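You operate a simulated robot arm through the tools that you are given. There is no shell and no other tool. Be economical: measure what you need, move in short steps, check, and stop when the job is done.

You are at the controls of a simulated two-armed robot. One attempt, no reset.

TASK
Open the top bench drawer, take the brown wheel and put it in the inside of the top bench drawer and shut the drawer again. Take the grey brush and put it on top of the purple block. Take the red felt board and leave it on the sandpaper sheet. Take the brass weight on the top of the grey mat and put it away in the inside of the weight tray. Put one of the grey blocks from the top of the grey mat on the front of the pine table. Take the maroon felt block from the top of the tool stand and leave it on the left end of the upright's keybed. The order is free. Set down upright: maroon felt block.

It is judged by the outcome, as a careful person would: the job done as asked, and still so three seconds after it is handed in. It fails if anything else is knocked over, pushed out of place, dropped, spilled or broken. Flat cloth is picked up by pressing the open fingertips on it (5 to 10 N) and closing them slowly along it; thin cloth reads only 2 to 8 mm in the jaws.

THE ROBOT
Two 6-joint arms with two-finger grippers on one trunk, on a base that drives. Base frame: it is fixed to the floor where the robot stands at the start and does not move with it; the origin is under the middle of the robot, x ahead of it, y to its left, z up. Lengths are in m, angles in degrees, forces in N, time in s.
The left shoulder is at the start at [0.07, 0.148, 1.286], the right one opposite. With the tool pointing down near the work surface each hand reaches from about 0.3 to 0.58 m from the robot's upright axis, wherever it stands, measured 20 degrees to its own side. Places, roughly: brass weight [-0.5, 2, 0.75]; brown wheel (6x6x3 cm) [-3.4, -2.2, 0.6]; front of the pine table (108x24 cm) [-1.14, -2.72, 0.78]; grey block (2x3x2 cm) [-0.6, 2.1, 0.8]; grey brush (5x3x12 cm) [-3.5, -2.1, 0.7]; inside of the top bench drawer [0.9, 0.1, 0.7]; inside of the weight tray (67x16 cm) [-7.08, -0.34, 0.8]; left end of the upright's keybed (12x15 cm) [-4.76, -3.3, 0.68]; maroon felt block (7x3x3 cm) [-5.9, -2.1, 0.8]; purple block (5x6x4 cm) [-4.4, 2, 0.9]; red felt board (8x5x3 cm) [-3.6, -2.2, 0.7]; sandpaper sheet [-1.25, -3.25, 0.75]; top bench drawer [0.8, 0.1, 0.7]. Payload 2.45 kg a hand.
The tool frame of a hand sits at the grasp point between the pads (the TCP): z along the fingers, y along the line on which they close. The tips reach 0.03 m beyond it. The gripper opens to 0.106 m. The gripper's body begins 0.079 m behind the TCP.
Orientation is that of the tool frame in the base frame, as a unit quaternion [w, x, y, z]. With the fingers straight down and closing along the base's y, the tool's x points along the base's -x, its y along +y and its z along -z.

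THE INTERFACE
- The arms move only by the tool arm_command. It takes "left_motion", "right_motion" or both (then of equal length, played together; a hand with none holds still); each is a list of rows, each a list of 7 numbers: the shift along the tool's x, y, z in cm, then the turn, a rotation vector about the tool's x, y, z in degrees, then the opening, from 0 (shut) to 1 (fully open). In form: [[dx, dy, dz, ax, ay, az, claw], ...]. A call has 1 to 10 rows; each row is the pose to reach, as a shift and turn from the pose commanded when the call began, along the tool's axes at that moment. Each row takes 0.2 s and may step no farther than 0.05 m and 8.6 degrees from the row before; otherwise, or with a gripper value out of range, the whole call is refused. A pose out of reach is approached as far as the arm can. The call stops where the force on the tool passes 40 N (or 10 N more than at its start, if that is more) or the arm is blocked; 0.2 s more then pass. The fingers move at their own pace (about 0.072 m/s each) and stop on an object; they squeeze with about 33 N. The grip force told is the motor's: it shows also when the fingers shut on nothing. Time passes only in rows, and 0.2 s behind the last, so rows that repeat a pose let the fingers close. It gives the time, the measured TCP pose, the force on the tool (base axes), the opening and the grip force at its end, in the units of the frame above (readings bear some noise), with the torque about the TCP (base axes, N m) and any sound that the robot's microphone picked up.
- Cameras (640 x 400 px; columns grow to the right, rows downward): "scene" is now at [0.1271, -0.0179, 1.4977]; the picture's right is [-0.24, -0.97, 0.00], its down [-0.72, 0.18, -0.67] and it looks along [0.65, -0.16, -0.74] (base axes); focal length 248 px, centre (320, 200). "left" rides on the left gripper at [0.076, 0.002, -0.106] in its tool frame; the picture's right is [-0.02, 1.00, 0.00], its down [-0.78, -0.02, -0.62] and it looks along [-0.62, -0.01, 0.78] (tool axes); focal length 247 px, centre (320, 200). "right" rides on the right gripper at [0.076, -0.002, -0.106] in its tool frame; the picture's right is [0.02, 1.00, 0.00], its down [-0.78, 0.02, -0.62] and it looks along [-0.62, 0.01, 0.78] (tool axes); focal length 247 px, centre (320, 200). There is no depth. A picture from a camera that has moved, and an enlarged one, comes with that camera's place and axes in the base frame and with its lens.
- grab_frame(camera): a new picture of that camera. It takes no simulated time.
- raise_lower(by): slides the trunk up (or, below 0, down) by that many m; the arms and the scene camera ride with it, the base frame stays. It gives what a move gives, with no picture.
- drive_base(legs): drives the robot by 1 to 6 legs, each [ahead, left, turn to the left] in m, m and degrees, along the robot's own axes; the way and the turn of a leg run together, so that a leg with both is an arc; at most 1.5 m and 180 degrees a leg. The arms and the cameras ride along, it lands a little off, and it stops where it bumps. It gives what a move gives.
- aim_head(pan, tilt): turns the head with the scene camera to pan (to the left, within 86 degrees either way) and tilt (down, from -29 to 69), counted from straight ahead of the robot. It gives what a move gives.
- inspect(camera, box): a new picture of the part [left, top, right, bottom] of that camera's present view, enlarged. It takes no simulated time.
- finish_job(): hands the job in; it is judged then, once.

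Go step by step. Nothing tells you exact positions but the pictures and the camera data: compare them with the known pose of the tool, close in by small moves and look again before you grip or let go. The budget is 207 turns and 202 pictures, counting those below and the enlarged ones. Unless the task says otherwise, let go and move clear before handing in.

The tools are called after "Emit:" as a command line: name --argument value ..., lists and objects as JSON in quotes. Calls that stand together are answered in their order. arm_command: Moves the arms, as the interface text tells. Its arguments: {"type":"object","properties":{"left_motion":{"type":"array","items":{"type":"array","items":{"type":"number"}}},"right_motion":{"type":"array","items":{"type":"array","items":{"type":"number"}}}},"required":[]} The other tools are called the same way: raise_lower (by) slides the trunk up or down; drive_base (legs) drives the base; aim_head (pan, tilt) turns the head that bears the scene camera; grab_frame (camera) takes a picture; inspect (camera, box) takes an enlarged picture of a part of a camera's view; finish_job () hands the job in.

At the start:

```text
clock: 0.0
left_tcp_pos: [0.6041, 0.1041, 1.0078]
left_ee_rot: [0.0, -0.001, 1.0, 0.0]
left_force: [0.7, -0.7, 0.0]
left_ft_torque: [0.01, -0.01, -0.01]
left_gripper_width: 0.1058
left_gripper_force: 0.0
right_tcp_pos: [0.4372, -0.2486, 0.8661]
right_ee_rot: [0.0, 0.0, 1.0, 0.001]
right_force: [0.3, -0.8, 0.2]
right_ft_torque: [-0.02, 0.02, 0.02]
right_gripper_width: 0.106
right_gripper_force: 0.1
trunk travel left (down, up): [-0.759, 0.181]
robot x, y, heading: [-0.0021, 0.0008, -0.3]
head pan, tilt: [-13.8, 47.9]
```

scene: 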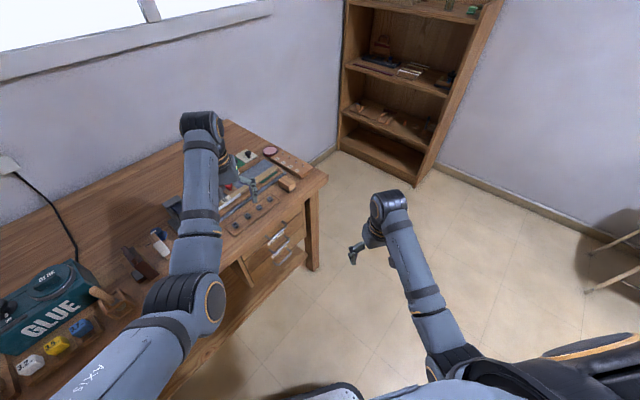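
right: 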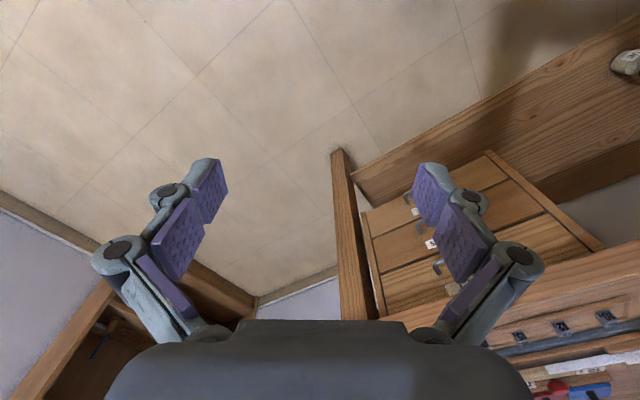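
left: 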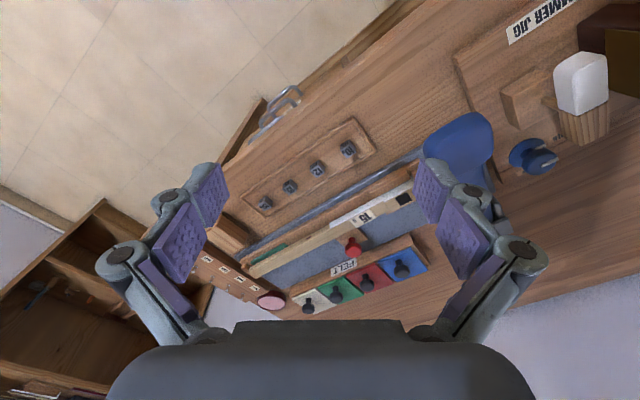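

I see the bench ahead with the drawer stack below its right end. First I look around to learn the room layout.

Emit:
aim_head --pan 0 --tilt 55

Emit:
grab_frame --camera "scene"

Emit:
aim_head --pan 85 --tilt 15

Emit:
grab_frame --camera "scene"

Emit:
aim_head --pan -85 --tilt 15

Emit:
grab_frame --camera "scene"

```text
clock: 0.8
left_tcp_pos: [0.604, 0.1044, 1.0077]
left_ee_rot: [0.0, -0.001, 1.0, 0.0]
left_force: [0.6, -1.0, 0.0]
left_ft_torque: [-0.03, -0.01, -0.05]
left_gripper_width: 0.1061
left_gripper_force: 0.0
right_tcp_pos: [0.4365, -0.2491, 0.8663]
right_ee_rot: [0.0, 0.0, 1.0, 0.0]
right_force: [-0.7, -0.3, -0.1]
right_ft_torque: [0.02, -0.01, 0.0]
right_gripper_width: 0.1058
right_gripper_force: 0.0
trunk travel left (down, up): [-0.759, 0.181]
robot x, y, heading: [0.0022, -0.0023, -0.1]
head pan, tilt: [0.0, 55.0]
```

```text
198 pictures are left
camera scene: at [0.1226, 0.0008, 1.4884], right [0.0, -1.0, 0.0], down [-0.82, 0.0, -0.57], along [0.57, 0.0, -0.82], focal length 248 px, centre (320, 200)
```

scene: 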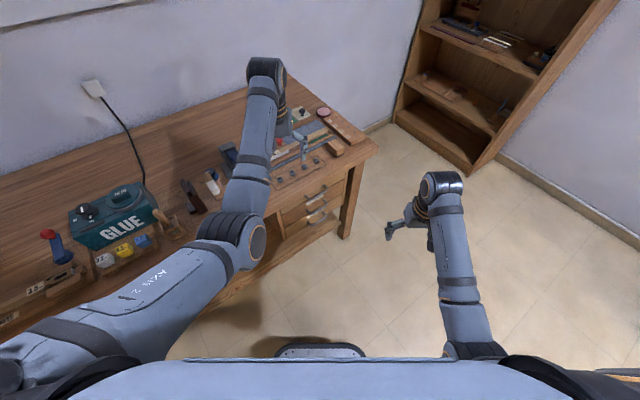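

```text
clock: 2.4
left_tcp_pos: [0.6039, 0.1051, 1.0075]
left_ee_rot: [0.0, -0.001, 1.0, 0.0]
left_force: [-0.1, 0.9, -0.6]
left_ft_torque: [0.01, 0.0, 0.02]
left_gripper_width: 0.106
left_gripper_force: 0.0
right_tcp_pos: [0.4372, -0.2497, 0.8664]
right_ee_rot: [0.0, 0.001, 1.0, 0.0]
right_force: [0.4, 0.4, -1.0]
right_ft_torque: [-0.01, 0.0, -0.01]
right_gripper_width: 0.1058
right_gripper_force: 0.1
trunk travel left (down, up): [-0.759, 0.181]
robot x, y, heading: [0.0003, -0.0029, 0.1]
head pan, tilt: [85.0, 15.0]
```

```text
197 pictures are left
camera scene: at [0.0587, 0.0939, 1.5486], right [1.0, -0.09, 0.0], down [-0.02, -0.26, -0.97], along [0.08, 0.96, -0.26], focal length 248 px, centre (320, 200)
```

scene: 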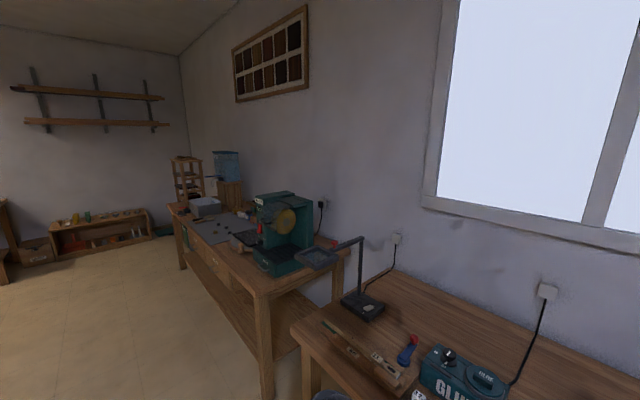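

```text
clock: 4.9
left_tcp_pos: [0.6048, 0.1046, 1.0074]
left_ee_rot: [0.0, 0.0, 1.0, 0.0]
left_force: [0.3, 0.5, 0.6]
left_ft_torque: [0.02, 0.06, 0.0]
left_gripper_width: 0.106
left_gripper_force: 0.1
right_tcp_pos: [0.4372, -0.2496, 0.865]
right_ee_rot: [-0.001, 0.0, 1.0, 0.0]
right_force: [0.4, 0.2, 0.1]
right_ft_torque: [0.02, 0.03, -0.02]
right_gripper_width: 0.1057
right_gripper_force: 0.1
trunk travel left (down, up): [-0.759, 0.181]
robot x, y, heading: [0.0007, -0.0029, 0.1]
head pan, tilt: [-85.0, 15.0]
```

```text
196 pictures are left
camera scene: at [0.0587, -0.0922, 1.5486], right [-1.0, -0.09, 0.0], down [-0.02, 0.26, -0.97], along [0.08, -0.96, -0.26], focal length 248 px, centre (320, 200)
```

scene: 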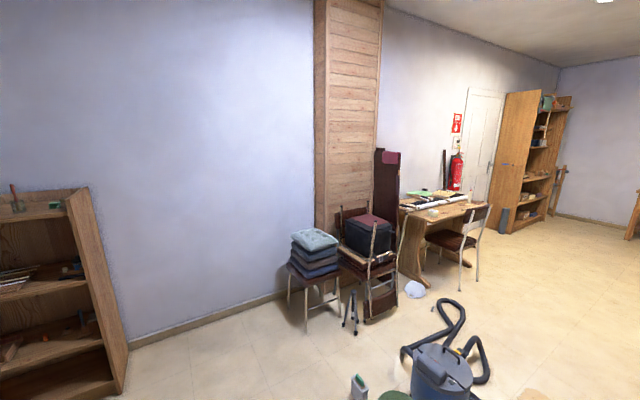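

The room is rotated relative to the base: the bench runs obliquely, and the drawer handles are near [0.7, 0, 0.7]. I look closer at the drawer front.

Emit:
aim_head --pan 0 --tilt 55

Emit:
inspect --camera "scene" --box '[260, 90, 400, 240]'

Emit:
inspect --camera "right" --box '[340, 120, 640, 400]'

```text
clock: 6.5
left_tcp_pos: [0.6057, 0.1058, 1.0071]
left_ee_rot: [0.0, -0.001, 1.0, 0.001]
left_force: [-0.1, -0.6, 0.5]
left_ft_torque: [-0.03, 0.01, 0.02]
left_gripper_width: 0.106
left_gripper_force: 0.1
right_tcp_pos: [0.4363, -0.2493, 0.866]
right_ee_rot: [0.0, 0.0, 1.0, 0.0]
right_force: [0.2, -0.3, -0.2]
right_ft_torque: [0.0, -0.01, -0.01]
right_gripper_width: 0.1058
right_gripper_force: 0.0
trunk travel left (down, up): [-0.759, 0.181]
robot x, y, heading: [0.0003, 0.0008, -0.0]
head pan, tilt: [0.0, 55.0]
```

```text
2.67 times, centred on (330, 165) of scene
camera zoom: at [0.1226, 0.0008, 1.4884], right [0.0, -1.0, 0.0], down [-0.82, 0.0, -0.57], along [0.57, 0.0, -0.82], focal length 662 px, centre (293, 293)
```

zoom: 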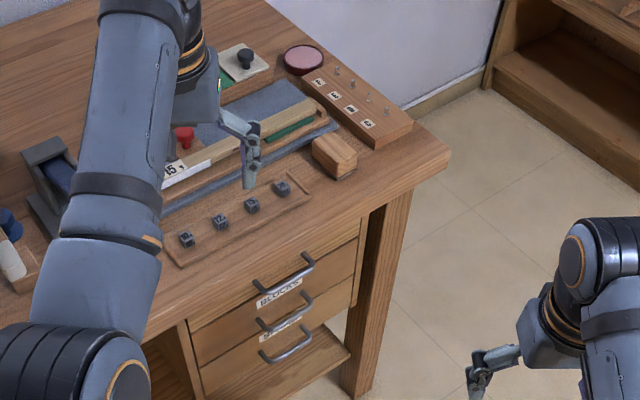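

```text
1.43 times, centred on (490, 260) of right
camera zoom: at [0.3616, -0.2514, 0.9722], right [-0.02, 1.0, 0.0], down [0.78, 0.02, 0.62], along [0.62, 0.01, -0.78], focal length 353 px, centre (77, 114)
```

zoom: 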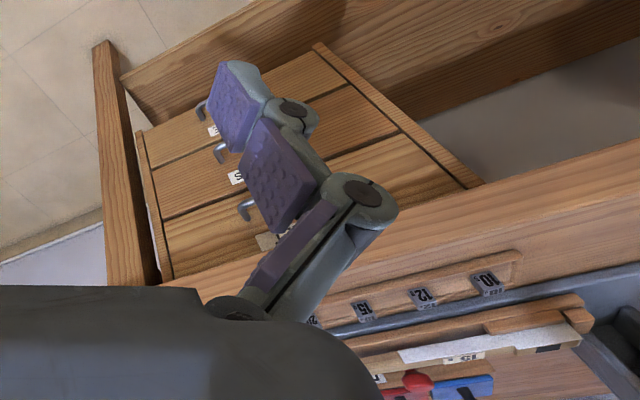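

Bench 2 with the grey mat lies along the wall, which is rotated about 38°. I'll back off, turn to face it, strafe along and look.

Emit:
drive_base --legs '[[-0.7, 0, 0], [0, 0, 38], [0, 1.35, 0]]'

Emit:
aim_head --pan 0 --tilt 35

Emit:
grab_frame --camera "scene"

```text
clock: 18.5
left_tcp_pos: [-1.0822, 1.5196, 1.0073]
left_ee_rot: [0.0, -0.314, 0.949, -0.001]
left_force: [0.1, -0.4, 0.2]
left_ft_torque: [0.0, 0.0, 0.0]
left_gripper_width: 0.1061
left_gripper_force: 0.1
right_tcp_pos: [-1.0065, 1.1354, 0.8659]
right_ee_rot: [0.001, -0.313, 0.95, 0.0]
right_force: [1.1, 0.6, -0.7]
right_ft_torque: [-0.02, 0.02, 0.02]
right_gripper_width: 0.106
right_gripper_force: 0.1
trunk travel left (down, up): [-0.759, 0.181]
robot x, y, heading: [-1.5066, 1.0746, 36.4]
head pan, tilt: [0.0, 55.0]
```

```text
clock: 19.3
left_tcp_pos: [-1.0817, 1.5191, 1.0083]
left_ee_rot: [0.0, -0.314, 0.949, -0.001]
left_force: [-0.9, -0.3, 0.3]
left_ft_torque: [-0.03, 0.0, 0.04]
left_gripper_width: 0.1062
left_gripper_force: 0.1
right_tcp_pos: [-1.0072, 1.1344, 0.8666]
right_ee_rot: [0.0, -0.314, 0.95, 0.0]
right_force: [-0.2, 0.0, 0.0]
right_ft_torque: [-0.03, 0.04, 0.0]
right_gripper_width: 0.1059
right_gripper_force: 0.1
trunk travel left (down, up): [-0.759, 0.181]
robot x, y, heading: [-1.5075, 1.0764, 36.3]
head pan, tilt: [0.0, 35.0]
```

```text
193 pictures are left
camera scene: at [-1.3946, 1.1581, 1.5165], right [0.6, -0.8, 0.0], down [-0.46, -0.34, -0.82], along [0.66, 0.49, -0.57], focal length 248 px, centre (320, 200)
```

scene: 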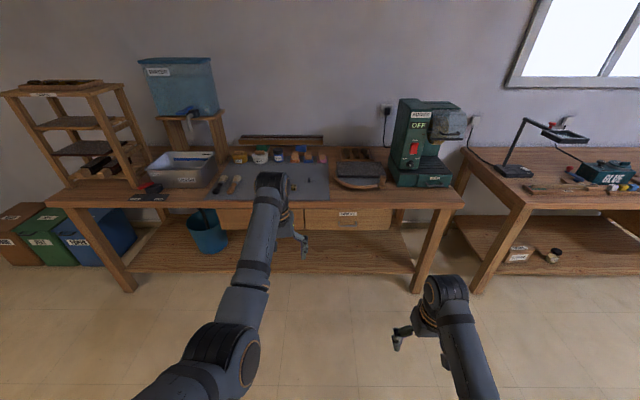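

The mat bench is right ahead. I zoom in on the mat.

Emit:
inspect --camera "scene" --box '[190, 130, 400, 220]'

Emit:
raise_lower --by 0.1

```text
3.05 times, centred on (295, 175) of scene
camera zoom: at [-1.3946, 1.1581, 1.5165], right [0.6, -0.8, 0.0], down [-0.46, -0.34, -0.82], along [0.66, 0.49, -0.57], focal length 756 px, centre (396, 276)
```

zoom: 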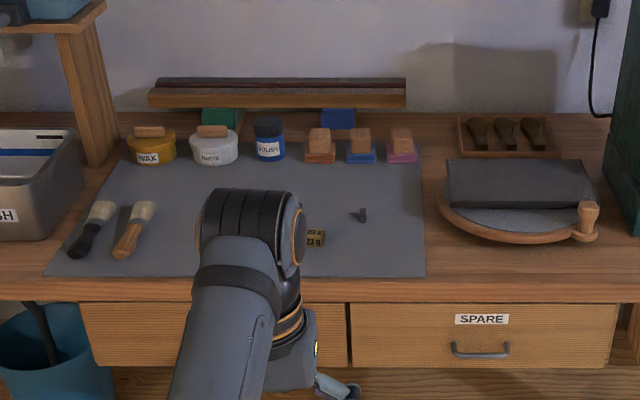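

```text
clock: 20.6
left_tcp_pos: [-1.0819, 1.5195, 1.1071]
left_ee_rot: [0.0, -0.314, 0.949, 0.0]
left_force: [-0.8, 0.5, -0.5]
left_ft_torque: [-0.04, 0.01, 0.01]
left_gripper_width: 0.106
left_gripper_force: 0.1
right_tcp_pos: [-1.0066, 1.1356, 0.9665]
right_ee_rot: [0.001, -0.313, 0.95, -0.001]
right_force: [-0.6, -0.1, -1.4]
right_ft_torque: [-0.02, 0.02, -0.01]
right_gripper_width: 0.106
right_gripper_force: 0.1
trunk travel left (down, up): [-0.859, 0.081]
robot x, y, heading: [-1.5061, 1.0736, 36.2]
head pan, tilt: [0.0, 35.0]
```

The weight is at about [-0.51, 2.01] and a small grey block at [-0.39, 1.99]. I drive closer.

Emit:
drive_base --legs '[[0.75, 0, 0]]'

Emit:
aim_head --pan 10 --tilt 55

Emit:
grab_frame --camera "scene"

Emit:
grab_frame --camera "left"

```text
clock: 24.7
left_tcp_pos: [-0.4918, 1.9728, 1.108]
left_ee_rot: [0.001, -0.32, 0.947, 0.0]
left_force: [0.4, -0.4, 1.9]
left_ft_torque: [0.02, 0.0, 0.01]
left_gripper_width: 0.1059
left_gripper_force: 0.0
right_tcp_pos: [-0.4105, 1.5896, 0.9667]
right_ee_rot: [0.0, -0.32, 0.947, 0.001]
right_force: [0.3, -0.1, 0.3]
right_ft_torque: [-0.04, 0.0, 0.03]
right_gripper_width: 0.1059
right_gripper_force: 0.0
trunk travel left (down, up): [-0.859, 0.081]
robot x, y, heading: [-0.9091, 1.5211, 37.7]
head pan, tilt: [0.0, 35.0]
```

```text
clock: 25.5
left_tcp_pos: [-0.492, 1.9747, 1.1075]
left_ee_rot: [0.001, -0.32, 0.947, 0.0]
left_force: [0.3, 0.4, -0.4]
left_ft_torque: [-0.01, 0.02, -0.01]
left_gripper_width: 0.106
left_gripper_force: 0.0
right_tcp_pos: [-0.4102, 1.5919, 0.9659]
right_ee_rot: [0.0, -0.321, 0.947, 0.0]
right_force: [0.1, 0.3, 0.2]
right_ft_torque: [-0.01, -0.01, 0.03]
right_gripper_width: 0.1061
right_gripper_force: 0.1
trunk travel left (down, up): [-0.859, 0.081]
robot x, y, heading: [-0.9094, 1.5205, 37.5]
head pan, tilt: [10.0, 55.0]
```

```text
191 pictures are left
camera scene: at [-0.8199, 1.6085, 1.5884], right [0.74, -0.68, 0.0], down [-0.56, -0.6, -0.57], along [0.39, 0.42, -0.82], focal length 248 px, centre (320, 200)
```

scene: 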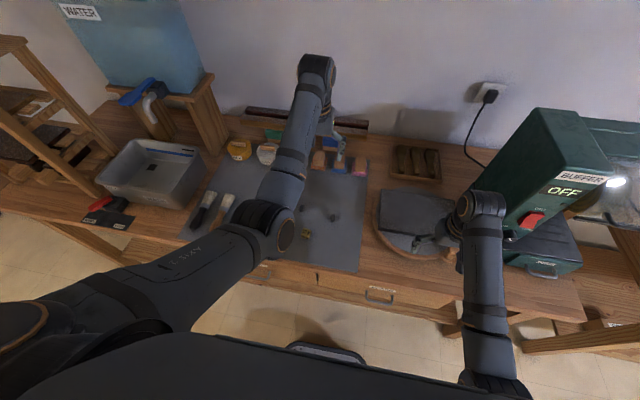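

```text
190 pictures are left
camera left: at [-0.5529, 1.9298, 1.2133], right [-0.59, 0.81, 0.0], down [0.63, 0.46, 0.62], along [0.5, 0.37, -0.78], focal length 247 px, centre (320, 200)
```

left: 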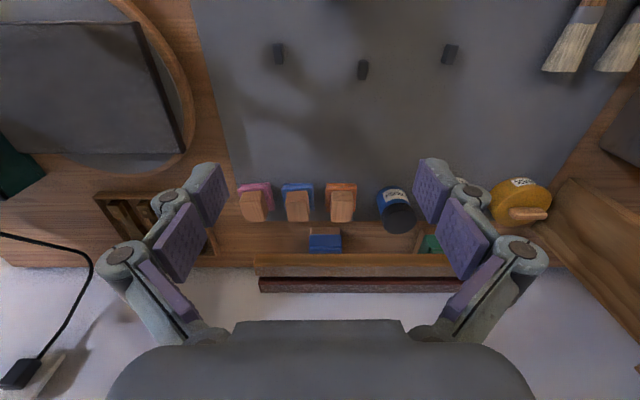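

There are three grey blocks on the mat and the brass weight at about [-0.57, 1.95]. I move the left hand above the weight and look.

Emit:
arm_command --left_motion '[[1.8, 0.8, 3, 0, 0, 0, 1], [3.6, 1.6, 6, 0, 0, 0, 1], [5.4, 2.4, 9, 0, 0, 0, 1], [7.4, 3.1, 12, 0, 0, 0, 1], [7.4, 3.1, 15, 0, 0, 0, 1]]'

Emit:
grab_frame --camera "left"

Emit:
grab_frame --camera "scene"

```text
clock: 26.7
left_tcp_pos: [-0.5693, 1.955, 0.9568]
left_ee_rot: [0.0, -0.321, 0.947, 0.0]
left_force: [-0.5, 1.0, -0.4]
left_ft_torque: [-0.01, 0.01, -0.01]
left_gripper_width: 0.1058
left_gripper_force: 0.0
right_tcp_pos: [-0.4103, 1.5919, 0.9652]
right_ee_rot: [0.0, -0.321, 0.947, 0.0]
right_force: [0.5, 0.7, 0.9]
right_ft_torque: [-0.01, -0.01, 0.02]
right_gripper_width: 0.1063
right_gripper_force: 0.1
trunk travel left (down, up): [-0.859, 0.081]
robot x, y, heading: [-0.9102, 1.5242, 37.4]
head pan, tilt: [10.0, 55.0]
```

```text
189 pictures are left
camera left: at [-0.6304, 1.9104, 1.063], right [-0.59, 0.81, 0.0], down [0.63, 0.46, 0.62], along [0.5, 0.37, -0.78], focal length 247 px, centre (320, 200)
```

left: 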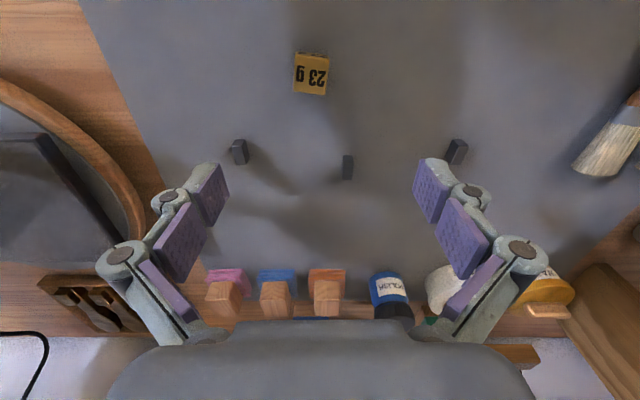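

```text
188 pictures are left
camera scene: at [-0.8196, 1.6088, 1.5883], right [0.74, -0.68, 0.0], down [-0.56, -0.6, -0.57], along [0.39, 0.42, -0.82], focal length 248 px, centre (320, 200)
```

scene: 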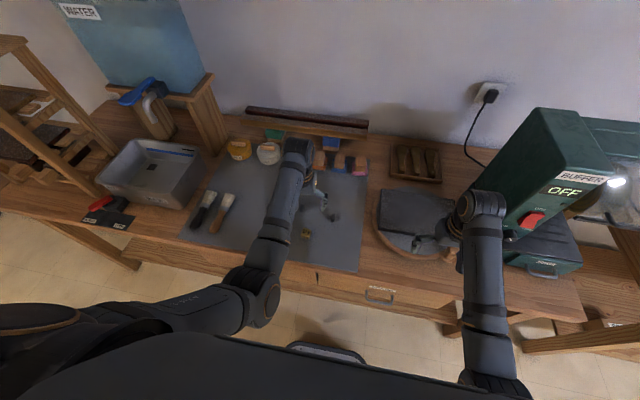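

The weight is almost below the hand. I descend over it and look again.

Emit:
arm_command --left_motion '[[0.7, -0.4, 4, 0, 0, 0, 1], [1.5, -0.8, 8, 0, 0, 0, 1], [1.5, -0.8, 12, 0, 0, 0, 1]]'

Emit:
grab_frame --camera "left"

Emit:
inspect --camera "scene" --box '[260, 190, 360, 260]'

```text
clock: 27.5
left_tcp_pos: [-0.5753, 1.9358, 0.8374]
left_ee_rot: [0.0, -0.321, 0.947, -0.002]
left_force: [-1.1, -0.1, -0.3]
left_ft_torque: [-0.02, 0.02, -0.02]
left_gripper_width: 0.1059
left_gripper_force: 0.1
right_tcp_pos: [-0.4113, 1.5903, 0.9664]
right_ee_rot: [0.001, -0.32, 0.947, 0.0]
right_force: [-0.4, 0.2, 0.8]
right_ft_torque: [0.04, -0.03, -0.01]
right_gripper_width: 0.1061
right_gripper_force: 0.1
trunk travel left (down, up): [-0.859, 0.081]
robot x, y, heading: [-0.9088, 1.523, 37.3]
head pan, tilt: [10.0, 55.0]
```

```text
187 pictures are left
camera left: at [-0.6372, 1.8929, 0.9428], right [-0.59, 0.81, 0.0], down [0.63, 0.46, 0.62], along [0.5, 0.37, -0.78], focal length 247 px, centre (320, 200)
```

left: 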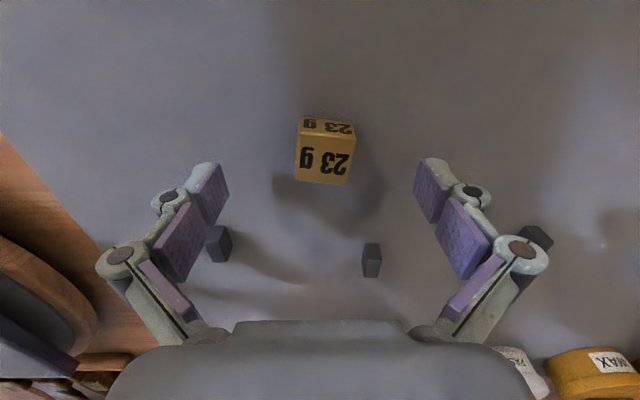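

```text
5.71 times, centred on (310, 225) of scene
camera zoom: at [-0.8198, 1.6087, 1.5883], right [0.74, -0.68, 0.0], down [-0.56, -0.6, -0.57], along [0.39, 0.42, -0.82], focal length 1418 px, centre (377, 57)
```

zoom: 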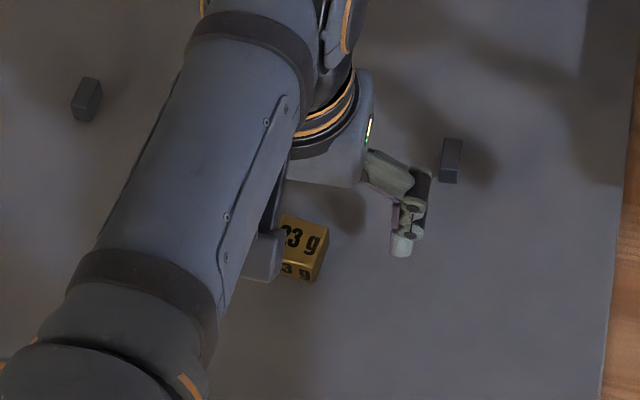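

The weight is a small cube with its top around z 0.78, about 1.5 cm further ahead. I adjust, go down and grip.

Emit:
arm_command --left_motion '[[-1.3, 0.6, 1, 0, 0, 0, 1], [-1.3, 0.6, 3.5, 0, 0, 0, 1], [-1.3, 0.6, 5.2, 0, 0, 0, 1]]'

Emit:
grab_frame --camera "left"

```text
clock: 28.1
left_tcp_pos: [-0.5733, 1.9495, 0.8158]
left_ee_rot: [-0.003, -0.321, 0.947, -0.001]
left_force: [-11.9, -7.6, 17.5]
left_ft_torque: [0.05, -0.03, -0.02]
left_gripper_width: 0.106
left_gripper_force: 0.0
right_tcp_pos: [-0.4122, 1.5893, 0.9664]
right_ee_rot: [0.001, -0.321, 0.947, 0.001]
right_force: [-0.2, 0.4, -0.1]
right_ft_torque: [-0.02, 0.01, 0.02]
right_gripper_width: 0.106
right_gripper_force: 0.0
trunk travel left (down, up): [-0.859, 0.081]
robot x, y, heading: [-0.9098, 1.5238, 37.4]
head pan, tilt: [10.0, 55.0]
stopped in row 2 (left hand): the force on the tool passed its limit at 82 N (the readings are from after the stop); the commanded pose is now the measured one
```

```text
185 pictures are left
camera left: at [-0.6325, 1.9052, 0.9225], right [-0.59, 0.81, 0.0], down [0.64, 0.47, 0.62], along [0.5, 0.36, -0.79], focal length 247 px, centre (320, 200)
```

left: 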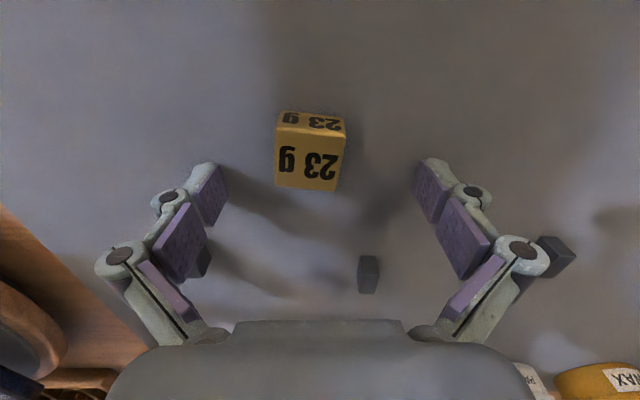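

The mat is at about z 0.785, so the weight is nearer than I thought. I lift slightly, shift back 1.3 cm and close on it.

Emit:
arm_command --left_motion '[[0, 0, -1.0, 0, 0, 0, 1], [1.3, -0.6, -1.0, 0, 0, 0, 1], [1.3, -0.6, -0.5, 0, 0, 0, 1]]'

Emit:
grab_frame --camera "left"

```text
clock: 28.9
left_tcp_pos: [-0.5759, 1.9385, 0.8202]
left_ee_rot: [-0.003, -0.321, 0.947, -0.002]
left_force: [0.4, -0.1, -0.4]
left_ft_torque: [-0.06, 0.03, -0.01]
left_gripper_width: 0.1058
left_gripper_force: 0.1
right_tcp_pos: [-0.4107, 1.5927, 0.9665]
right_ee_rot: [-0.001, -0.321, 0.947, 0.001]
right_force: [0.2, 0.1, 0.1]
right_ft_torque: [-0.02, 0.0, 0.03]
right_gripper_width: 0.1059
right_gripper_force: 0.1
trunk travel left (down, up): [-0.859, 0.081]
robot x, y, heading: [-0.912, 1.5208, 37.4]
head pan, tilt: [10.0, 55.0]
```

```text
184 pictures are left
camera left: at [-0.6364, 1.8947, 0.9261], right [-0.59, 0.81, 0.0], down [0.64, 0.47, 0.62], along [0.5, 0.36, -0.79], focal length 247 px, centre (320, 200)
```

left: 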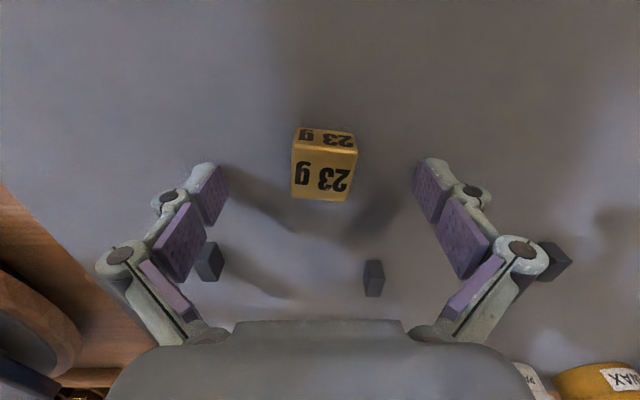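

The weight is centred between the fingertips. I close and lift.

Emit:
arm_command --left_motion '[[0, 0, 0, 0, 0, 0, 0.3], [0, 0, 0, 0, 0, 0, 0], [0, 0, 0, 0, 0, 0, 0], [0, 0, 0, 0, 0, 0, 0], [0, 0, 0, 0, 0, 0, 0], [0, 0, -4, 0, 0, 0, 0], [0, 0, -8, 0, 0, 0, 0], [0, 0, -12, 0, 0, 0, 0]]'

Emit:
grab_frame --camera "left"

```text
clock: 29.6
left_tcp_pos: [-0.5715, 1.9409, 0.8352]
left_ee_rot: [0.013, -0.322, 0.946, 0.004]
left_force: [-9.6, -2.2, 78.4]
left_ft_torque: [0.32, 1.36, -0.02]
left_gripper_width: 0.0401
left_gripper_force: 23.7
right_tcp_pos: [-0.4158, 1.5859, 0.9703]
right_ee_rot: [0.004, -0.321, 0.947, 0.002]
right_force: [0.6, -0.3, 1.0]
right_ft_torque: [-0.01, -0.01, -0.02]
right_gripper_width: 0.1063
right_gripper_force: 0.0
trunk travel left (down, up): [-0.859, 0.081]
robot x, y, heading: [-0.904, 1.5188, 37.3]
head pan, tilt: [10.0, 55.0]
stopped in row 3 (left hand): the force on the tool passed its limit at 43 N (the readings are from after the stop); the commanded pose is now the measured one
```

```text
183 pictures are left
camera left: at [-0.6354, 1.8942, 0.9392], right [-0.59, 0.81, 0.0], down [0.62, 0.45, 0.64], along [0.52, 0.38, -0.77], focal length 247 px, centre (320, 200)
```

left: 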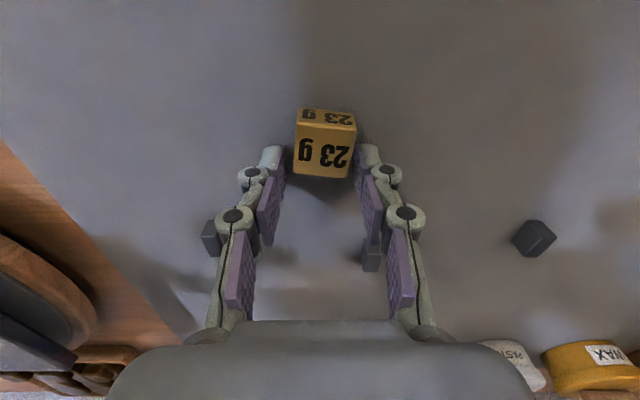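

The fingertips drop as they close and pressed on the mat. I ease up with the claw slightly open, then re-centre.

Emit:
arm_command --left_motion '[[0, 0, -0.8, 0, 0, 0, 0.5], [0, 0, -1.5, 0, 0, 0, 0.5], [0, 0, -1.5, 0, 0, 0, 0.5]]'

Emit:
grab_frame --camera "left"

```text
clock: 30.4
left_tcp_pos: [-0.5734, 1.9412, 0.837]
left_ee_rot: [-0.001, -0.322, 0.947, 0.0]
left_force: [-0.3, -0.5, -0.7]
left_ft_torque: [-0.01, 0.03, 0.03]
left_gripper_width: 0.0529
left_gripper_force: 0.1
right_tcp_pos: [-0.4109, 1.5928, 0.964]
right_ee_rot: [-0.001, -0.321, 0.947, 0.0]
right_force: [0.1, -0.2, -0.2]
right_ft_torque: [-0.02, 0.02, -0.01]
right_gripper_width: 0.1061
right_gripper_force: 0.0
trunk travel left (down, up): [-0.859, 0.081]
robot x, y, heading: [-0.9086, 1.5272, 37.2]
head pan, tilt: [10.0, 55.0]
```

```text
182 pictures are left
camera left: at [-0.6342, 1.8966, 0.943], right [-0.59, 0.81, 0.0], down [0.63, 0.46, 0.62], along [0.5, 0.37, -0.78], focal length 247 px, centre (320, 200)
```

left: 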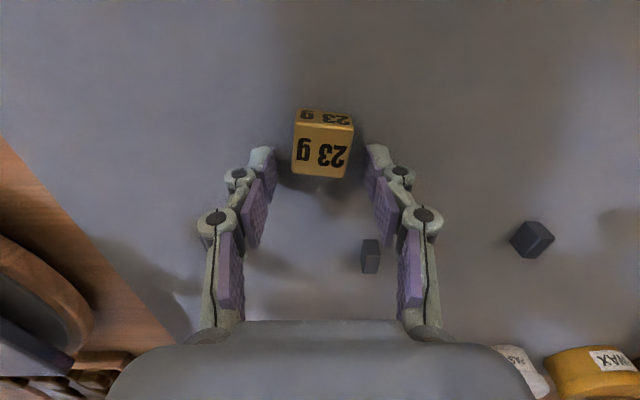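

Fingers at this width reach about 5 cm below the TCP, so the height is now right. I shift 0.8 cm toward the robot and close.

Emit:
arm_command --left_motion '[[0.8, 0.2, -0.3, 0, 0, 0, 0.5], [0.8, 0.2, -0.3, 0, 0, 0, 0.3], [0.8, 0.2, -0.3, 0, 0, 0, 0.2], [0.8, 0.2, -0.3, 0, 0, 0, 0.2], [0.8, 0.2, -0.3, 0, 0, 0, 0.2]]'

Emit:
grab_frame --camera "left"

```text
clock: 31.6
left_tcp_pos: [-0.5817, 1.9363, 0.8428]
left_ee_rot: [0.002, -0.321, 0.947, 0.0]
left_force: [-0.4, -0.3, 1.9]
left_ft_torque: [-0.03, 0.01, 0.04]
left_gripper_width: 0.0285
left_gripper_force: 32.9
right_tcp_pos: [-0.4109, 1.5916, 0.9658]
right_ee_rot: [0.0, -0.322, 0.947, -0.001]
right_force: [-0.1, 0.1, 1.0]
right_ft_torque: [0.0, 0.05, 0.03]
right_gripper_width: 0.1058
right_gripper_force: 0.2
trunk travel left (down, up): [-0.859, 0.081]
robot x, y, heading: [-0.9074, 1.5223, 37.4]
head pan, tilt: [10.0, 55.0]
```

```text
181 pictures are left
camera left: at [-0.6419, 1.8925, 0.9474], right [-0.59, 0.81, 0.0], down [0.63, 0.46, 0.62], along [0.5, 0.37, -0.78], focal length 247 px, centre (320, 200)
```

left: 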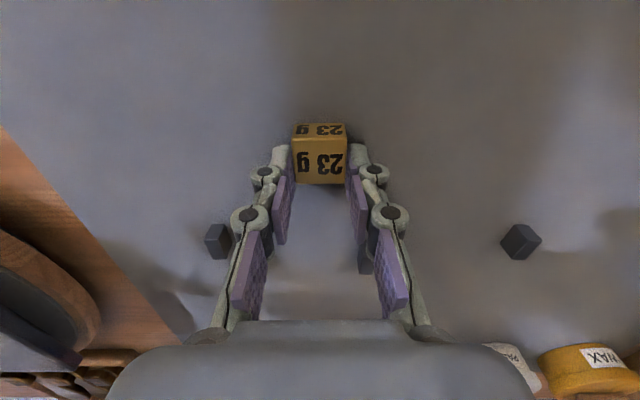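

The weight is gripped (width 2.9 cm, 33 N). I lift it clear.

Emit:
arm_command --left_motion '[[0, 0, -3, 0, 0, 0, 0], [0, 0, -7, 0, 0, 0, 0], [0, 0, -11, 0, 0, 0, 0], [0, 0, -15, 0, 0, 0, 0]]'

Emit:
grab_frame --camera "left"

Emit:
grab_frame --camera "scene"

```text
clock: 32.8
left_tcp_pos: [-0.5988, 1.9628, 0.9872]
left_ee_rot: [-0.01, -0.332, 0.943, 0.025]
left_force: [-0.2, -0.8, -0.4]
left_ft_torque: [0.01, -0.01, 0.01]
left_gripper_width: 0.0285
left_gripper_force: 33.1
right_tcp_pos: [-0.4104, 1.5918, 0.9661]
right_ee_rot: [0.0, -0.321, 0.947, -0.001]
right_force: [-0.6, -0.2, 0.2]
right_ft_torque: [-0.01, 0.02, 0.01]
right_gripper_width: 0.1058
right_gripper_force: 0.0
trunk travel left (down, up): [-0.859, 0.081]
robot x, y, heading: [-0.9104, 1.5244, 37.4]
head pan, tilt: [10.0, 55.0]
stopped in row 4 (left hand): the arm was blocked; the commanded pose is now the measured one
```

```text
180 pictures are left
camera left: at [-0.6546, 1.9121, 1.0924], right [-0.61, 0.79, 0.05], down [0.64, 0.45, 0.62], along [0.47, 0.41, -0.78], focal length 247 px, centre (320, 200)
```

left: 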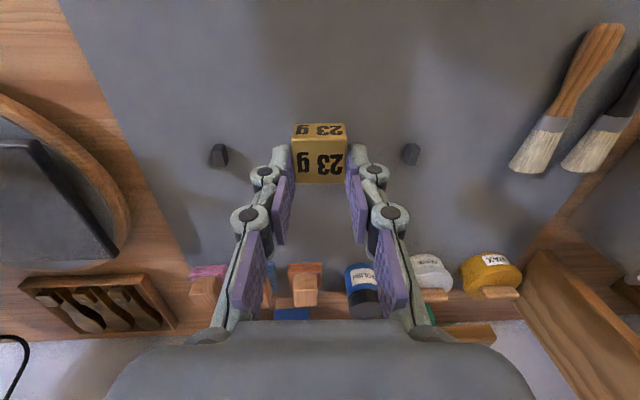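

```text
179 pictures are left
camera scene: at [-0.8199, 1.6084, 1.5883], right [0.74, -0.68, 0.0], down [-0.55, -0.6, -0.57], along [0.39, 0.42, -0.82], focal length 248 px, centre (320, 200)
```

scene: 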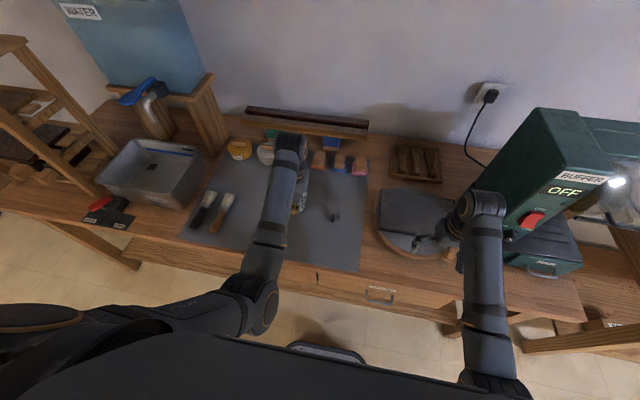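

The weight is held; the block at about [-0.457, 1.913] is isolated, so I take that with the right hand. I shift the base left and slightly ahead.

Emit:
drive_base --legs '[[0, 0.2, 0], [0.07, 0, 0]]'

Emit:
grab_frame --camera "right"

```text
clock: 35.0
left_tcp_pos: [-0.6686, 2.1611, 0.9888]
left_ee_rot: [-0.007, -0.333, 0.943, 0.026]
left_force: [-0.6, -0.8, -0.1]
left_ft_torque: [0.03, -0.02, 0.0]
left_gripper_width: 0.0286
left_gripper_force: 32.8
right_tcp_pos: [-0.4791, 1.7912, 0.9671]
right_ee_rot: [0.002, -0.322, 0.947, 0.001]
right_force: [0.0, 0.0, 0.0]
right_ft_torque: [0.01, -0.03, -0.01]
right_gripper_width: 0.1059
right_gripper_force: 0.0
trunk travel left (down, up): [-0.859, 0.081]
robot x, y, heading: [-0.9768, 1.7225, 37.7]
head pan, tilt: [10.0, 55.0]
```

```text
178 pictures are left
camera right: at [-0.5379, 1.7423, 1.0733], right [-0.63, 0.78, 0.0], down [0.61, 0.49, 0.62], along [0.49, 0.39, -0.78], focal length 247 px, centre (320, 200)
```

right: 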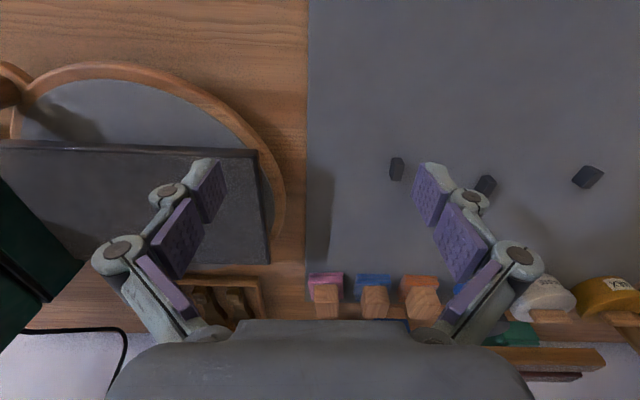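

I move the right hand above the block and check.

Emit:
arm_command --right_motion '[[-2.3, 2.5, 1, 0, 0, 0, 1], [-4.6, 5, 3, 0, 0, 0, 0.7], [-7, 7.6, 6, 0, 0, 0, 0.5], [-9.2, 10.1, 8.5, 0, 0, 0, 0.5]]'

Emit:
grab_frame --camera "right"

```text
clock: 36.0
left_tcp_pos: [-0.6657, 2.164, 0.9863]
left_ee_rot: [-0.009, -0.333, 0.943, 0.025]
left_force: [0.2, 0.8, -0.5]
left_ft_torque: [-0.06, -0.01, -0.01]
left_gripper_width: 0.0284
left_gripper_force: 32.7
right_tcp_pos: [-0.4634, 1.9308, 0.8798]
right_ee_rot: [-0.001, -0.322, 0.947, -0.001]
right_force: [0.0, -0.8, 0.4]
right_ft_torque: [-0.02, -0.03, 0.01]
right_gripper_width: 0.0532
right_gripper_force: 0.0
trunk travel left (down, up): [-0.859, 0.081]
robot x, y, heading: [-0.9751, 1.7243, 37.5]
head pan, tilt: [10.0, 55.0]
```

```text
177 pictures are left
camera right: at [-0.5222, 1.8817, 0.9862], right [-0.63, 0.78, 0.0], down [0.61, 0.49, 0.62], along [0.48, 0.39, -0.78], focal length 247 px, centre (320, 200)
```

right: 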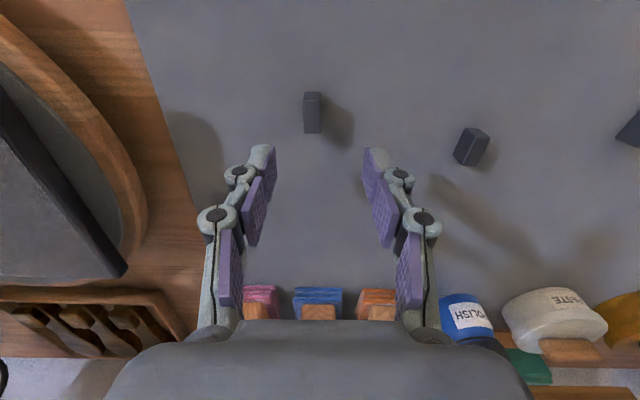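

The block is just below, 1.2 cm nearer to me. I correct and descend.

Emit:
arm_command --right_motion '[[1.2, -0.6, 1.5, 0, 0, 0, 0.45], [1.2, -0.6, 3.0, 0, 0, 0, 0.45]]'

Emit:
grab_frame --camera "right"

```text
clock: 36.6
left_tcp_pos: [-0.6666, 2.1646, 0.9867]
left_ee_rot: [-0.009, -0.333, 0.943, 0.025]
left_force: [-0.6, 0.1, 0.3]
left_ft_torque: [-0.01, 0.01, 0.01]
left_gripper_width: 0.0289
left_gripper_force: 32.7
right_tcp_pos: [-0.4706, 1.9166, 0.8508]
right_ee_rot: [0.0, -0.322, 0.947, 0.0]
right_force: [-0.7, -0.5, -0.5]
right_ft_torque: [-0.03, 0.0, 0.0]
right_gripper_width: 0.0475
right_gripper_force: 0.1
trunk travel left (down, up): [-0.859, 0.081]
robot x, y, heading: [-0.9762, 1.7274, 37.6]
head pan, tilt: [10.0, 55.0]
```

```text
176 pictures are left
camera right: at [-0.5292, 1.869, 0.9569], right [-0.63, 0.78, 0.0], down [0.61, 0.49, 0.62], along [0.48, 0.39, -0.78], focal length 247 px, centre (320, 200)
```

right: 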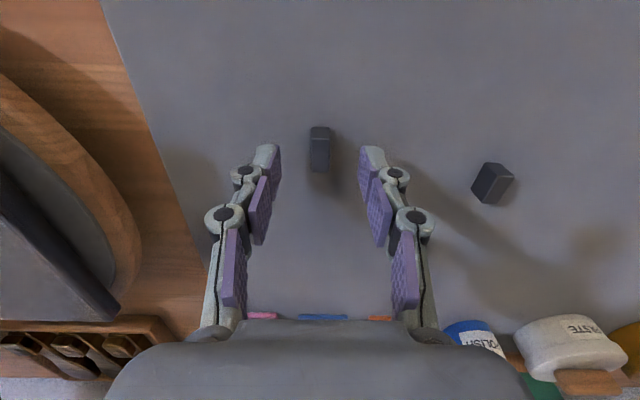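

The block is between the fingertips; I close gently and check.

Emit:
arm_command --right_motion '[[0.2, 0, 0, 0, 0, 0, 0.3], [0.2, 0, 0, 0, 0, 0, 0.15], [0.2, 0, 0, 0, 0, 0, 0.1], [0.2, 0, 0, 0, 0, 0, 0.1]]'

Emit:
grab_frame --camera "right"

```text
clock: 37.6
left_tcp_pos: [-0.6649, 2.1649, 0.9865]
left_ee_rot: [-0.009, -0.333, 0.943, 0.026]
left_force: [-0.8, 0.7, -0.3]
left_ft_torque: [0.0, 0.04, 0.0]
left_gripper_width: 0.0286
left_gripper_force: 32.8
right_tcp_pos: [-0.4742, 1.916, 0.8515]
right_ee_rot: [-0.001, -0.322, 0.947, 0.0]
right_force: [0.1, 0.4, 0.6]
right_ft_torque: [-0.01, -0.03, -0.01]
right_gripper_width: 0.0116
right_gripper_force: 1.0
trunk travel left (down, up): [-0.859, 0.081]
robot x, y, heading: [-0.9721, 1.7252, 37.6]
head pan, tilt: [10.0, 55.0]
```

```text
175 pictures are left
camera right: at [-0.5314, 1.867, 0.957], right [-0.63, 0.78, 0.0], down [0.61, 0.49, 0.62], along [0.48, 0.39, -0.78], focal length 247 px, centre (320, 200)
```

right: 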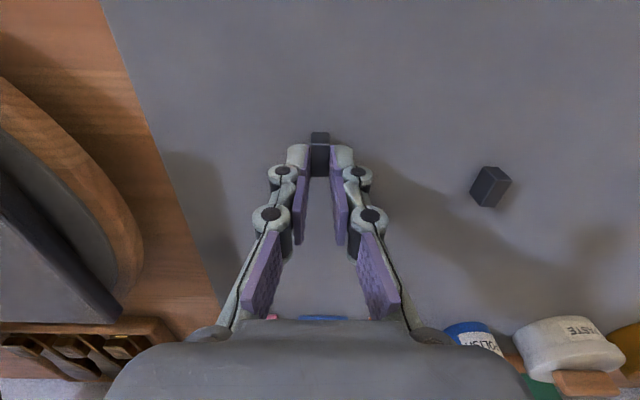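

The jaws touch the block on both sides. I squeeze and lift.

Emit:
arm_command --right_motion '[[0, 0, 0, 0, 0, 0, 0], [0, 0, 0, 0, 0, 0, 0], [0, 0, -3, 0, 0, 0, 0], [0, 0, -7, 0, 0, 0, 0], [0, 0, -10, 0, 0, 0, 0]]'

Emit:
grab_frame --camera "right"

```text
clock: 38.8
left_tcp_pos: [-0.6654, 2.163, 0.9871]
left_ee_rot: [-0.01, -0.333, 0.943, 0.025]
left_force: [0.0, -0.5, -0.1]
left_ft_torque: [-0.02, 0.01, 0.01]
left_gripper_width: 0.0286
left_gripper_force: 33.3
right_tcp_pos: [-0.4747, 1.9152, 0.9506]
right_ee_rot: [-0.001, -0.322, 0.947, 0.0]
right_force: [1.1, 0.2, -0.3]
right_ft_torque: [-0.02, -0.06, -0.05]
right_gripper_width: 0.011
right_gripper_force: 33.0
trunk travel left (down, up): [-0.859, 0.081]
robot x, y, heading: [-0.9744, 1.7251, 37.5]
head pan, tilt: [10.0, 55.0]
```

```text
174 pictures are left
camera right: at [-0.5324, 1.8672, 1.0574], right [-0.63, 0.78, 0.0], down [0.61, 0.49, 0.62], along [0.48, 0.39, -0.78], focal length 247 px, centre (320, 200)
```

right: 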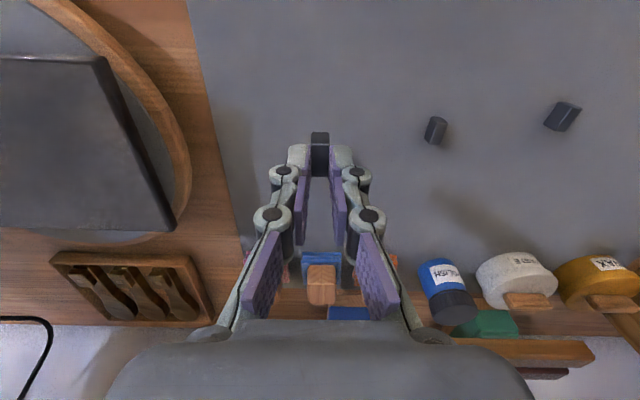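

Both the weight (left) and block (right) are held. I back away and drive toward the pine table, stopping to look.

Emit:
drive_base --legs '[[-0.75, 0, 0], [0, 0, -127.5], [1.5, 0, 0], [0.3, 0, 0]]'

Emit:
aim_head --pan 0 --tilt 25

Emit:
grab_frame --camera "scene"

Emit:
aim_head --pan -60 --tilt 25

Emit:
grab_frame --camera "scene"

```text
clock: 56.9
left_tcp_pos: [-1.4217, -1.0597, 0.9879]
left_ee_rot: [0.019, 0.701, 0.713, 0.019]
left_force: [0.1, 0.2, 0.4]
left_ft_torque: [-0.01, -0.02, 0.01]
left_gripper_width: 0.0287
left_gripper_force: 33.2
right_tcp_pos: [-1.736, -1.0593, 0.9515]
right_ee_rot: [0.0, 0.708, 0.706, 0.001]
right_force: [0.3, 0.4, -0.4]
right_ft_torque: [0.01, -0.01, -0.05]
right_gripper_width: 0.0
right_gripper_force: 28.7
trunk travel left (down, up): [-0.859, 0.081]
robot x, y, heading: [-1.5787, -0.5461, -90.1]
head pan, tilt: [10.0, 55.0]
```

```text
clock: 57.8
left_tcp_pos: [-1.4217, -1.0615, 0.9869]
left_ee_rot: [0.019, 0.7, 0.714, 0.02]
left_force: [0.0, 0.4, -0.5]
left_ft_torque: [-0.01, 0.0, 0.02]
left_gripper_width: 0.0287
left_gripper_force: 32.9
right_tcp_pos: [-1.7354, -1.0624, 0.9514]
right_ee_rot: [0.0, 0.708, 0.706, -0.001]
right_force: [0.2, 0.5, 0.4]
right_ft_torque: [-0.02, 0.02, 0.0]
right_gripper_width: 0.0
right_gripper_force: 28.4
trunk travel left (down, up): [-0.859, 0.081]
robot x, y, heading: [-1.5794, -0.5437, -90.2]
head pan, tilt: [0.0, 25.0]
```

```text
173 pictures are left
camera scene: at [-1.5802, -0.6891, 1.6323], right [-1.0, 0.0, 0.0], down [0.0, 0.42, -0.91], along [0.0, -0.91, -0.42], focal length 248 px, centre (320, 200)
```

scene: 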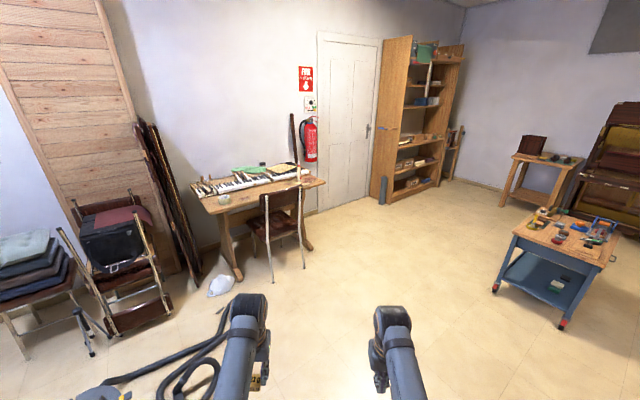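

```text
clock: 59.1
left_tcp_pos: [-1.4227, -1.0614, 0.9865]
left_ee_rot: [0.018, 0.7, 0.714, 0.019]
left_force: [0.2, -0.2, 0.6]
left_ft_torque: [0.01, -0.01, 0.0]
left_gripper_width: 0.0286
left_gripper_force: 33.5
right_tcp_pos: [-1.7355, -1.061, 0.9503]
right_ee_rot: [0.0, 0.708, 0.706, 0.0]
right_force: [-0.1, -0.4, 0.0]
right_ft_torque: [-0.02, 0.03, 0.01]
right_gripper_width: 0.0001
right_gripper_force: 29.3
trunk travel left (down, up): [-0.859, 0.081]
robot x, y, heading: [-1.5776, -0.55, -89.9]
head pan, tilt: [-60.0, 25.0]
```

```text
172 pictures are left
camera scene: at [-1.6599, -0.643, 1.6324], right [-0.5, 0.87, 0.0], down [0.37, 0.21, -0.91], along [-0.79, -0.45, -0.42], focal length 248 px, centre (320, 200)
```

scene: 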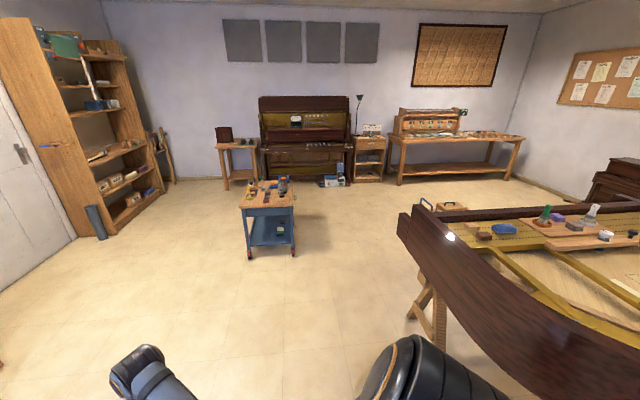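

The right gripper reads 0: the grey block slipped out on the way. I must find it; I look around on the floor.

Emit:
grab_frame --camera "right"

Emit:
aim_head --pan 0 --tilt 69

Emit:
grab_frame --camera "scene"

```text
171 pictures are left
camera right: at [-1.736, -0.9852, 1.0572], right [1.0, 0.02, 0.0], down [0.01, -0.78, 0.62], along [0.01, -0.62, -0.78], focal length 247 px, centre (320, 200)
```

right: 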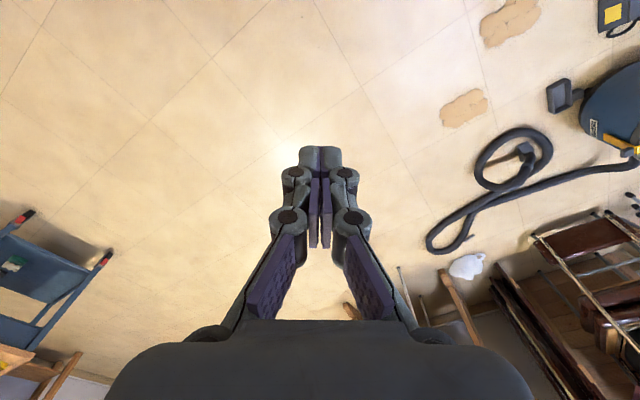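

```text
clock: 60.4
left_tcp_pos: [-1.4217, -1.0608, 0.9869]
left_ee_rot: [0.02, 0.7, 0.713, 0.019]
left_force: [-0.3, -0.3, -0.3]
left_ft_torque: [0.0, 0.0, -0.03]
left_gripper_width: 0.0285
left_gripper_force: 33.1
right_tcp_pos: [-1.7347, -1.0609, 0.9512]
right_ee_rot: [-0.001, 0.708, 0.707, 0.0]
right_force: [0.5, -0.9, -0.2]
right_ft_torque: [-0.01, 0.01, 0.02]
right_gripper_width: 0.0001
right_gripper_force: 28.6
trunk travel left (down, up): [-0.859, 0.081]
robot x, y, heading: [-1.5782, -0.5469, -90.2]
head pan, tilt: [0.0, 68.8]
```

```text
170 pictures are left
camera scene: at [-1.5803, -0.6532, 1.5729], right [-1.0, 0.0, 0.0], down [0.0, 0.93, -0.36], along [0.0, -0.36, -0.93], focal length 248 px, centre (320, 200)
```

scene: 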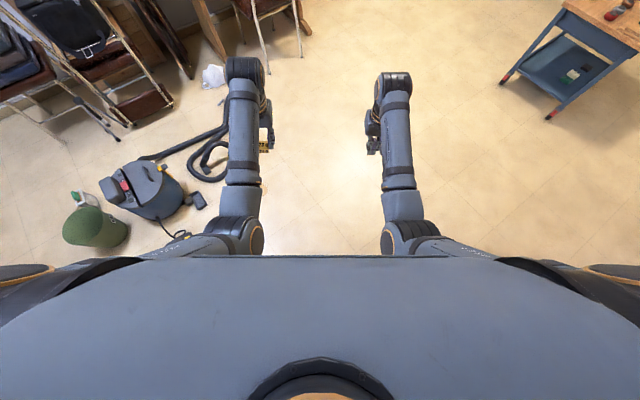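

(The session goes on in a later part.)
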